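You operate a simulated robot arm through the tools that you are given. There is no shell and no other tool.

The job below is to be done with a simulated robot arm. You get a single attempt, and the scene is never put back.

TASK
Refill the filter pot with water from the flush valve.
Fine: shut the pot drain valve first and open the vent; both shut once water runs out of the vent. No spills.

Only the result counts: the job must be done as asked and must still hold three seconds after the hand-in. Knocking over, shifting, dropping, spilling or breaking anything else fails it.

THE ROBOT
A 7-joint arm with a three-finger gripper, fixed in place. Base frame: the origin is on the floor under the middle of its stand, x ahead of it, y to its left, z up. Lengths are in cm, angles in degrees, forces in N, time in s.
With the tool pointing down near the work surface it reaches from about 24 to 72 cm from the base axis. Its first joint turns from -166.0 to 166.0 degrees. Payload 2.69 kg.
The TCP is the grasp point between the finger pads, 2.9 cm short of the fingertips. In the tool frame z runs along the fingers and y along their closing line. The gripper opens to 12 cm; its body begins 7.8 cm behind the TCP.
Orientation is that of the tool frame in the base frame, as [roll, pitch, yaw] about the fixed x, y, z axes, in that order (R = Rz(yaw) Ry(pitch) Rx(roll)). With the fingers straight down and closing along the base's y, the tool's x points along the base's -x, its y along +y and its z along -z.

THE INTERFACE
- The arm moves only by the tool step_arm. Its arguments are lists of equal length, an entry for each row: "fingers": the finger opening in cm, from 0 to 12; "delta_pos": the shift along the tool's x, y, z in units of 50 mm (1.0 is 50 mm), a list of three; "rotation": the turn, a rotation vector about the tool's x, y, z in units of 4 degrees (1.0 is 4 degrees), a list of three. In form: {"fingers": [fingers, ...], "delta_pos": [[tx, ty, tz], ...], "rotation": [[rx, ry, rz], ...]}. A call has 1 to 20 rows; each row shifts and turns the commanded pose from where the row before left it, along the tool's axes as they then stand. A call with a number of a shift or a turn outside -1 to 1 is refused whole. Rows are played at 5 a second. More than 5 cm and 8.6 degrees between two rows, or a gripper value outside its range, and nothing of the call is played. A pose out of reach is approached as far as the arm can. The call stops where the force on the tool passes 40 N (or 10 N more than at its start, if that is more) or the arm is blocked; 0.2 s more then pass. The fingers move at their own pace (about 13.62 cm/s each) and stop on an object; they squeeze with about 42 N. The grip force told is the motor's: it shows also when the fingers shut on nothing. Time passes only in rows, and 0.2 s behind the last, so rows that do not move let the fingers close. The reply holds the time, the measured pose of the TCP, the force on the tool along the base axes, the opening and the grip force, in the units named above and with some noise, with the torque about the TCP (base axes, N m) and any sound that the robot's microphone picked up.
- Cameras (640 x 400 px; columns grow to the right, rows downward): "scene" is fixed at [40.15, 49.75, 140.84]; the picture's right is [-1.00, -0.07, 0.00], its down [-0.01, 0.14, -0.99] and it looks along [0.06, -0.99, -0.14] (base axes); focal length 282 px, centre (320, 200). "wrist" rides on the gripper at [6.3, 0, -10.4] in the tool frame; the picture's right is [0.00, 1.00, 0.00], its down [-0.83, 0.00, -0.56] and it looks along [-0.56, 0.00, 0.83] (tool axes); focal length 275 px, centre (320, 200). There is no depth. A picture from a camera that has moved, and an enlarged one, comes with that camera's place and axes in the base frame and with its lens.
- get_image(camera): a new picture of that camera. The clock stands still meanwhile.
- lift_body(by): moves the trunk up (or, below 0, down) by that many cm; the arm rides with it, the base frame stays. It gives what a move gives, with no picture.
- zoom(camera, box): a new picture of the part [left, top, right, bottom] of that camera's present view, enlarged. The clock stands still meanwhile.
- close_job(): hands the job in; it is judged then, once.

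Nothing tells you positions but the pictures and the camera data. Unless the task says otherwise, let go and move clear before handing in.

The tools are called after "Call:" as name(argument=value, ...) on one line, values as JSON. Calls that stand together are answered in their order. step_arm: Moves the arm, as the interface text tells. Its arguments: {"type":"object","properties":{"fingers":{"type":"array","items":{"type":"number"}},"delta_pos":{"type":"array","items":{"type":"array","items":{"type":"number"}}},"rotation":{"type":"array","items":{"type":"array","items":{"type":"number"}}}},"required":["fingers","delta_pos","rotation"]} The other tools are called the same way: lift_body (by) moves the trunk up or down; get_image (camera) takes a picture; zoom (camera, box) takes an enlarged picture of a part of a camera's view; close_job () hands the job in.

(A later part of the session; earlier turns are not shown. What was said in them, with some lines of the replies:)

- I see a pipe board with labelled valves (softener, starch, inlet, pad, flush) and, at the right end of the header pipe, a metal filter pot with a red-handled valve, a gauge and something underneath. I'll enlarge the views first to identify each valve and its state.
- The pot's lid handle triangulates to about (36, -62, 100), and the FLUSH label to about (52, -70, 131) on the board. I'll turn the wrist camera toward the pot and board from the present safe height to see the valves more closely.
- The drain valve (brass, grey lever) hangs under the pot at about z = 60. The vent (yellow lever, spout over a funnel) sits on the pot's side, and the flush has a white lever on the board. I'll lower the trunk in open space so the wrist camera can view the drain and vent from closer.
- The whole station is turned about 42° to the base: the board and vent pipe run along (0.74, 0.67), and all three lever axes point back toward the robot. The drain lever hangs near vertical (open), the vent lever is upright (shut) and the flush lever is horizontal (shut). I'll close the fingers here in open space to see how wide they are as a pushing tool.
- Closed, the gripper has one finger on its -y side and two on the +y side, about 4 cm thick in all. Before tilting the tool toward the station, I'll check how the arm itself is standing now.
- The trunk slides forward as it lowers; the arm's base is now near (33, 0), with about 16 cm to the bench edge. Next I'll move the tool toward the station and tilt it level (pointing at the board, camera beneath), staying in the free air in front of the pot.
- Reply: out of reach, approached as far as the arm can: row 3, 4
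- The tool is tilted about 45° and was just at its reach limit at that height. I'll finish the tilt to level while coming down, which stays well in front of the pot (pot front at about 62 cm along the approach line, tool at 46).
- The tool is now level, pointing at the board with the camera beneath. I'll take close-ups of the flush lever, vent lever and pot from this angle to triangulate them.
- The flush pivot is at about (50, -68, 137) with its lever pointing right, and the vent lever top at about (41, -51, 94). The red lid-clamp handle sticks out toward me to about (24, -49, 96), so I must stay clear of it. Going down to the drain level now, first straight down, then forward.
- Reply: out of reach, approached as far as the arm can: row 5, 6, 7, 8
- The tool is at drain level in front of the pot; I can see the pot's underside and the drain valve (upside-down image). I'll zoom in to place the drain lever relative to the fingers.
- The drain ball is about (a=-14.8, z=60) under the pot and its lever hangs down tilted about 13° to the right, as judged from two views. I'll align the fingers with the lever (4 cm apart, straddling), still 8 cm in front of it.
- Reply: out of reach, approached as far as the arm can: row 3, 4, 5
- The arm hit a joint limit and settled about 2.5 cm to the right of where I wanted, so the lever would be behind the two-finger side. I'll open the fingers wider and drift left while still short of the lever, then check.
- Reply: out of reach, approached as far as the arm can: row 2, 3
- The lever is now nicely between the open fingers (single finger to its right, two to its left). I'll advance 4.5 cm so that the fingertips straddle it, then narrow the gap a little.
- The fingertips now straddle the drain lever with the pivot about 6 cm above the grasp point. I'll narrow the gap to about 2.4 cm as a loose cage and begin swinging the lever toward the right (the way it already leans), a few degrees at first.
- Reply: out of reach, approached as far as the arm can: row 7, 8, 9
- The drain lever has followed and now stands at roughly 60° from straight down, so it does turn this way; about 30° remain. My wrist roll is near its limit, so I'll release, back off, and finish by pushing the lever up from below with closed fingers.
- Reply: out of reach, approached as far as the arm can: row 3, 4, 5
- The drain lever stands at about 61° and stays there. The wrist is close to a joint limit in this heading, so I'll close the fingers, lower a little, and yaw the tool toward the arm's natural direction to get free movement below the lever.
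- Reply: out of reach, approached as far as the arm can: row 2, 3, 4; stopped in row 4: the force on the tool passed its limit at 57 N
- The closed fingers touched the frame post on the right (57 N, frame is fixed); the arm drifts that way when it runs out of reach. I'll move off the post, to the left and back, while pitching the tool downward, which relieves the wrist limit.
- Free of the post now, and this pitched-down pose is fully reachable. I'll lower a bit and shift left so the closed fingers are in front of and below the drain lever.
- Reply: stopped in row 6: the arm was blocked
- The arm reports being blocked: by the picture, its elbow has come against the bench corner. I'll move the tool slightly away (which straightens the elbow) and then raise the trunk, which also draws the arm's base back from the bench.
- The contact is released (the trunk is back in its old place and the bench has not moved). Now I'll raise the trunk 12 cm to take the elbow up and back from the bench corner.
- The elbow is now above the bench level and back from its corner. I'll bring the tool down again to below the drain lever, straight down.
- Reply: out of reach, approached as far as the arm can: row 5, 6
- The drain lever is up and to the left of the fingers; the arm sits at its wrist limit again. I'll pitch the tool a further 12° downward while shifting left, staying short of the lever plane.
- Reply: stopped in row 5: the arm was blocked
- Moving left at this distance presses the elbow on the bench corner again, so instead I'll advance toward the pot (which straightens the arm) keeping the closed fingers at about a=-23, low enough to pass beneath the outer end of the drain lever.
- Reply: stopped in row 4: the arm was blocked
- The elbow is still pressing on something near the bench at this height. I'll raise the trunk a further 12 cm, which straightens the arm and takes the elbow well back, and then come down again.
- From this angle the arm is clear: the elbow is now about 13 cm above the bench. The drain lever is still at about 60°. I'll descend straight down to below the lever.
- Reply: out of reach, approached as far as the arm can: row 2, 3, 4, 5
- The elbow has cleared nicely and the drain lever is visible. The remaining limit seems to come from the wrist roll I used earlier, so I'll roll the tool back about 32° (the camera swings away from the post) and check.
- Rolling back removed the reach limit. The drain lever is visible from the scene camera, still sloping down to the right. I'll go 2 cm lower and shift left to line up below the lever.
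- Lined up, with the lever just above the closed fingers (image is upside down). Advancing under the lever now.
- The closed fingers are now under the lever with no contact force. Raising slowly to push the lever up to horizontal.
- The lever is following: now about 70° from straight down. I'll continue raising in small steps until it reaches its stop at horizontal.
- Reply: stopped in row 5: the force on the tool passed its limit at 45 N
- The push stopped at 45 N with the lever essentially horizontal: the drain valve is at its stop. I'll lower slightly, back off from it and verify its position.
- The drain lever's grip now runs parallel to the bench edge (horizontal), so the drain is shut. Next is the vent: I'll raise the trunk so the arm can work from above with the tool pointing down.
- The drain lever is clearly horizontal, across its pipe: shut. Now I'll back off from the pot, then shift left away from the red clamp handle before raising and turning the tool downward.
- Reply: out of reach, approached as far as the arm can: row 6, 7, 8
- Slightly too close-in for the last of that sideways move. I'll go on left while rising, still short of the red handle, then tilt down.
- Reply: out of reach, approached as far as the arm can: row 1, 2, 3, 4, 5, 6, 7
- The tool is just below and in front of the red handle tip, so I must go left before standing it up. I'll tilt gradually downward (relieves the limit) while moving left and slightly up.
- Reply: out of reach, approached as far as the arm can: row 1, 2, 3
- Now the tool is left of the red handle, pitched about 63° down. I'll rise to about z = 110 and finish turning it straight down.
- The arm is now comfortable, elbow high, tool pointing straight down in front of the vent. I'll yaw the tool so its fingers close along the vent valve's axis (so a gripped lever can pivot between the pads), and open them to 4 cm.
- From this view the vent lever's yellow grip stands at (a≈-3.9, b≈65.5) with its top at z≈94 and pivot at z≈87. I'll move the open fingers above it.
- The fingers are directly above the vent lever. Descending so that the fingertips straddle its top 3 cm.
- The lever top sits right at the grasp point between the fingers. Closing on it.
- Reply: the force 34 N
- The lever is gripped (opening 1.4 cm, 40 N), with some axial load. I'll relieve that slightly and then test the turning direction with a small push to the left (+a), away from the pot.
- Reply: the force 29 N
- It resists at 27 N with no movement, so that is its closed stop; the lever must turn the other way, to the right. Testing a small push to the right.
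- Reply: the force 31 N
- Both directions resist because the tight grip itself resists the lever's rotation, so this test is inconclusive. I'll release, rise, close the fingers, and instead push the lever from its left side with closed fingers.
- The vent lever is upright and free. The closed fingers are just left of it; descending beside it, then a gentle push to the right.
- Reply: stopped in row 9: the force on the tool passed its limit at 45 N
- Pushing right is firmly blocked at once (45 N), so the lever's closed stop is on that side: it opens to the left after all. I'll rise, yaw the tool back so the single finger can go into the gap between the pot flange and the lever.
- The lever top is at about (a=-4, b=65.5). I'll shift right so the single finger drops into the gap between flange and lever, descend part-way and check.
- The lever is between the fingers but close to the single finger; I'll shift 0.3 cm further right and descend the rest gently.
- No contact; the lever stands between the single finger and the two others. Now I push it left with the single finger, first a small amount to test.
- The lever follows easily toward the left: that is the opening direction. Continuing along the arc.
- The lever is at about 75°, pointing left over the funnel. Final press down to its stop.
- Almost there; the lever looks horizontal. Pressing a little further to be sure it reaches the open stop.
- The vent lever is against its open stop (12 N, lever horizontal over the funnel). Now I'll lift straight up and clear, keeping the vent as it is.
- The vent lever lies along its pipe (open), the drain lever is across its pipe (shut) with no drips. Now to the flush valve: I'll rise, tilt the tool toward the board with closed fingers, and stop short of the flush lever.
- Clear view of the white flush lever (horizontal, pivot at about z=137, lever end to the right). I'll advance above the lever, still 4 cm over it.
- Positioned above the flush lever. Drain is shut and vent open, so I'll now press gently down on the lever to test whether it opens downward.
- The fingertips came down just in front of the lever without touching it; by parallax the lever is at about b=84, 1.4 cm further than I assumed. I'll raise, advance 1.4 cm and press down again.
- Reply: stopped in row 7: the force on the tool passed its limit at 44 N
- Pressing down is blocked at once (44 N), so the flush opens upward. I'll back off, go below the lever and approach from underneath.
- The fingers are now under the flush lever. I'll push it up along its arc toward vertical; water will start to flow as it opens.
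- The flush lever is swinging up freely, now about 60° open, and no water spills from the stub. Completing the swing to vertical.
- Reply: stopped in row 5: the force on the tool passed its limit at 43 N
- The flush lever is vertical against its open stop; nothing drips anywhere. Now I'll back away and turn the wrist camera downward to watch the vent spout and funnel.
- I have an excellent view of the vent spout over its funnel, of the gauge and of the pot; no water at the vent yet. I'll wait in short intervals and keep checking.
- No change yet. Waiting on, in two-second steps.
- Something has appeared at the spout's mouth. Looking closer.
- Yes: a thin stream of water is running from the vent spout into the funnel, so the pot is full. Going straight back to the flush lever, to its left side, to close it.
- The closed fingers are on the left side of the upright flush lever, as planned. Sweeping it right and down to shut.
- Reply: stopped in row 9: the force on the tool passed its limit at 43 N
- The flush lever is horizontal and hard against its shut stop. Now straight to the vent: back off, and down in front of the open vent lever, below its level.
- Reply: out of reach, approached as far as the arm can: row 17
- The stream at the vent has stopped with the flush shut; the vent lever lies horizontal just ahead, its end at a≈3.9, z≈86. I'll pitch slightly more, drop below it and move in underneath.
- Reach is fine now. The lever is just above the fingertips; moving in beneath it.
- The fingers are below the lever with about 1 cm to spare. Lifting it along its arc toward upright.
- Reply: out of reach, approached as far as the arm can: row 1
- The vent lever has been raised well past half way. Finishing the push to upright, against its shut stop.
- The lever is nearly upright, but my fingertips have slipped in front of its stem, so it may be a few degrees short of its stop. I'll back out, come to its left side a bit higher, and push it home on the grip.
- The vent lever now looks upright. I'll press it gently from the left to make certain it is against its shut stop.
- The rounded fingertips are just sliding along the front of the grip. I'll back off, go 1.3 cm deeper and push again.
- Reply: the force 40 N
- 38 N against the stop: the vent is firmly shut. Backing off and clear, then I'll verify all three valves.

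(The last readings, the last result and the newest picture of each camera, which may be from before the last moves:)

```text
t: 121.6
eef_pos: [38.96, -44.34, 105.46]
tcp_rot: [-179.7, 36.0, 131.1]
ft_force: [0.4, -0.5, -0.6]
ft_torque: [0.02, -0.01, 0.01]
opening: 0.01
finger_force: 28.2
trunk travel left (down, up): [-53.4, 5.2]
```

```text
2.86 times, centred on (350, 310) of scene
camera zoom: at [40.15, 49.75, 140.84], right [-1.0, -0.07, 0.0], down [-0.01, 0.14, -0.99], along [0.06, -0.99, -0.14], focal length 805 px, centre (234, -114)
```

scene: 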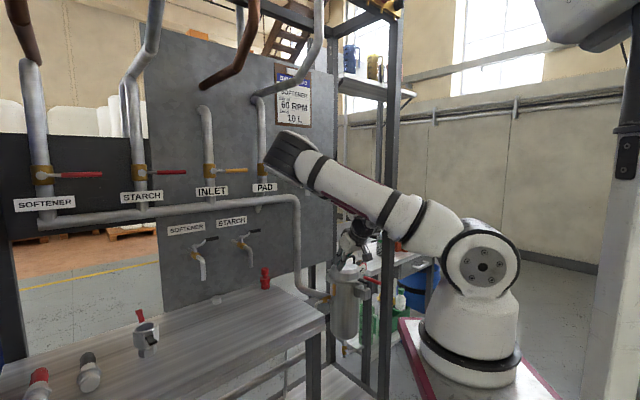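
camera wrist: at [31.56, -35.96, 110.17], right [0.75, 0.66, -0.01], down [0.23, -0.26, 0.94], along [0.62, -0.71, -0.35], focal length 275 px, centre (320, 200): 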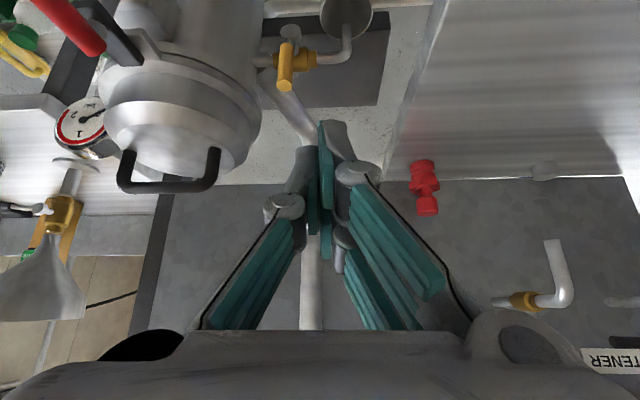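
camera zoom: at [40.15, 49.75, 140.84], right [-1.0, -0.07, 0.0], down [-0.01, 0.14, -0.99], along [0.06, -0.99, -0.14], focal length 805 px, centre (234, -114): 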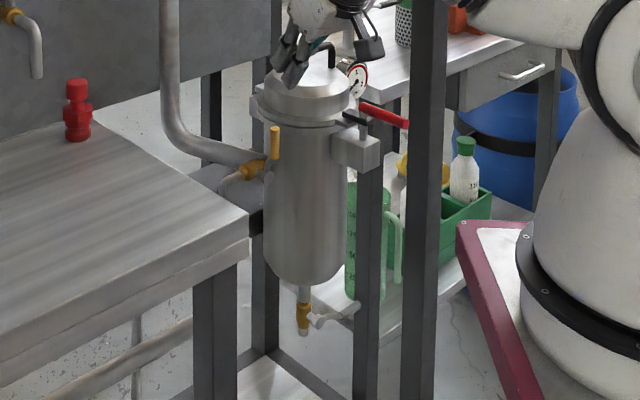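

Call:
zoom(camera="wrist", box=[230, 0, 390, 110])

Call:
zoom(camera="wrist", box=[40, 80, 130, 170])

Call:
zoom(camera="scene", box=[300, 270, 360, 320])

Call:
zoom(camera="scene", box=[330, 325, 380, 365])

```text
3.64 times, centred on (310, 55) of wrist
camera zoom: at [31.56, -35.96, 110.17], right [0.75, 0.66, -0.01], down [0.23, -0.26, 0.94], along [0.62, -0.71, -0.35], focal length 1001 px, centre (356, 727)
```

zoom: 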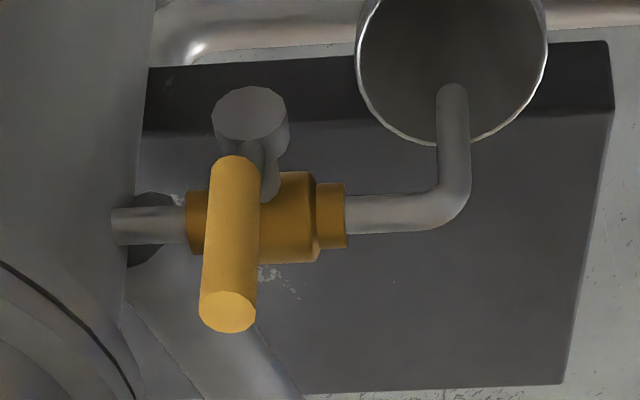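

```text
4.44 times, centred on (85, 125) of wrist
camera zoom: at [31.56, -35.96, 110.17], right [0.75, 0.66, -0.01], down [0.23, -0.26, 0.94], along [0.62, -0.71, -0.35], focal length 1224 px, centre (1364, 533)
```

zoom: 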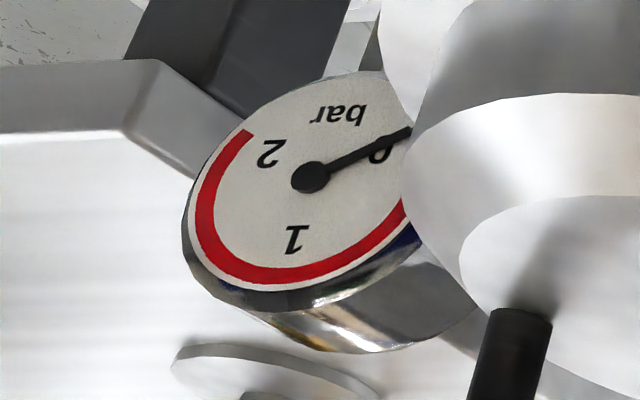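

```text
8.00 times, centred on (330, 295) of scene
camera zoom: at [40.15, 49.75, 140.84], right [-1.0, -0.07, 0.0], down [-0.01, 0.14, -0.99], along [0.06, -0.99, -0.14], focal length 2253 px, centre (240, -560)
```

zoom: 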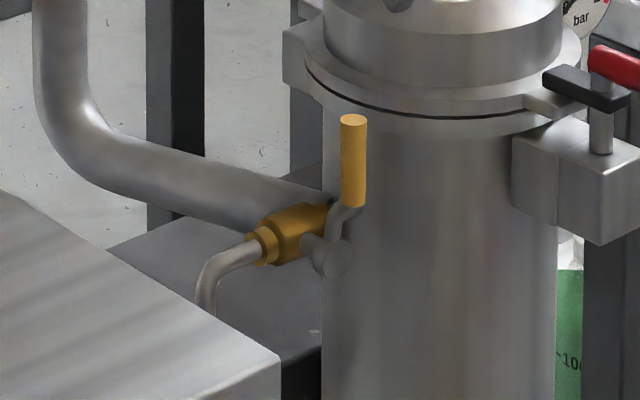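

```text
10.00 times, centred on (355, 345) of scene
camera zoom: at [40.15, 49.75, 140.84], right [-1.0, -0.07, 0.0], down [-0.01, 0.14, -0.99], along [0.06, -0.99, -0.14], focal length 2816 px, centre (-30, -1250)
```

zoom: 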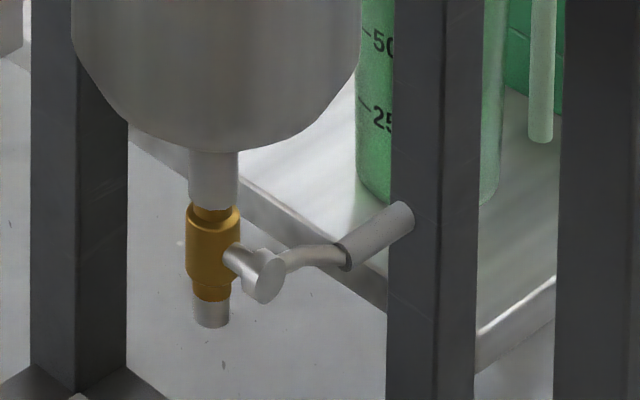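

Vent upright and dry, gauge at zero, drain across its pipe and dry. I'll move the arm well clear and take a last look at the flush lever and the whole scene.

Call:
step_arm(fingers=[2, 4, 4, 4, 4, 4, 4, 4, 4, 4], delta_pos=[[-0.47, 0, -0.647], [-0.47, 0, -0.647], [-0.47, 0, -0.647], [-0.47, 0, -0.647], [-0.47, 0, -0.647], [0.45, -0.1, -0.35], [0.45, -0.1, -0.35], [0.45, -0.1, -0.35], [0.45, -0.1, -0.35], [0, 0, 0]], rotation=[[0, 0.5, 0], [0, 0.5, 0], [0, 0.5, 0], [0, 0.5, 0], [0, 0.5, 0], [0, 0.5, 0], [0, 0.5, 0], [0, 0.5, 0], [0, 0.5, 0], [0, 0, 0]])

Call:
get_image(camera="scene")

Call:
zoom(camera="scene", box=[270, 120, 370, 210])

Call:
get_image(camera="wrist")

```text
t: 123.8
eef_pos: [31.09, -38.29, 128.05]
tcp_rot: [-179.9, 18.2, 131.1]
ft_force: [-0.6, -0.1, -0.2]
ft_torque: [0.01, 0.02, -0.02]
opening: 4.01
finger_force: 0.1
trunk travel left (down, up): [-53.4, 5.2]
```

```text
taken
```

scene: 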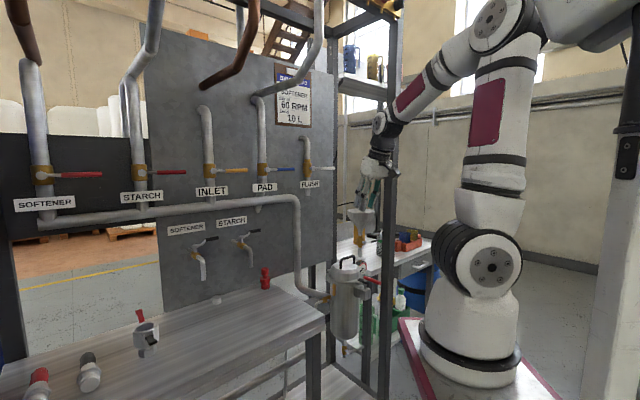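

```text
4.44 times, centred on (320, 165) of scene
camera zoom: at [40.15, 49.75, 140.84], right [-1.0, -0.07, 0.0], down [-0.01, 0.14, -0.99], along [0.06, -0.99, -0.14], focal length 1252 px, centre (320, 356)
```

zoom: 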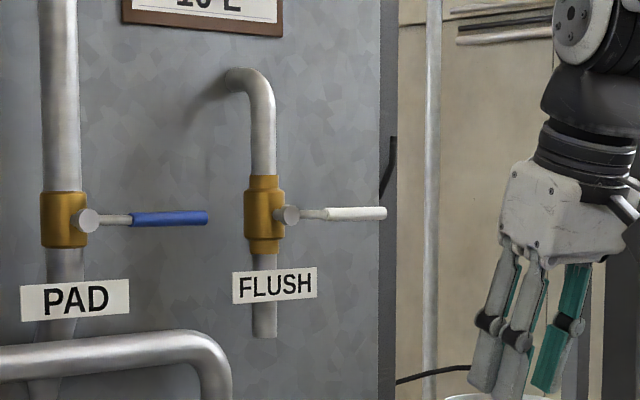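

```text
taken
camera wrist: at [24.91, -31.34, 136.0], right [0.75, 0.66, 0.0], down [0.41, -0.46, 0.79], along [0.52, -0.59, -0.62], focal length 275 px, centre (320, 200)
```

wrist: 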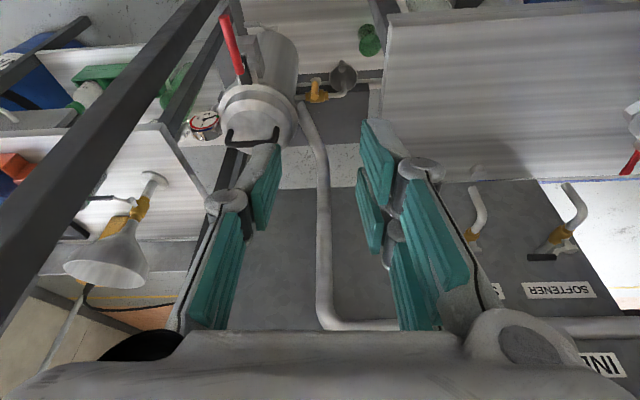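

Flush lever horizontal (shut), vent lever upright (shut), drain lever across its pipe (shut), no water anywhere, everything else in place and the arm clear. Handing the job in.

Call:
close_job()

```text
The job is handed in.
```

The filter pot is refilled. I shut the drain, opened the vent, then opened the flush valve. When water ran from the vent into its funnel, I shut the flush first and then the vent.

- **Valves:** at the last look, all three were shut. I pushed each lever until it stopped against its end position.
- **Water:** there was no water outside the funnel and no drips, and the gauge read zero.
- **Time running:** the vent kept running into the funnel for about five seconds while I moved back to shut the flush.
- **Contacts on the way:** the gripper bumped the frame post beside the pot once (57 N). The arm was also blocked three times near the bench corner, probably by its elbow. Nothing looked moved afterwards.

The arm is clear of the station, and the job is handed in.
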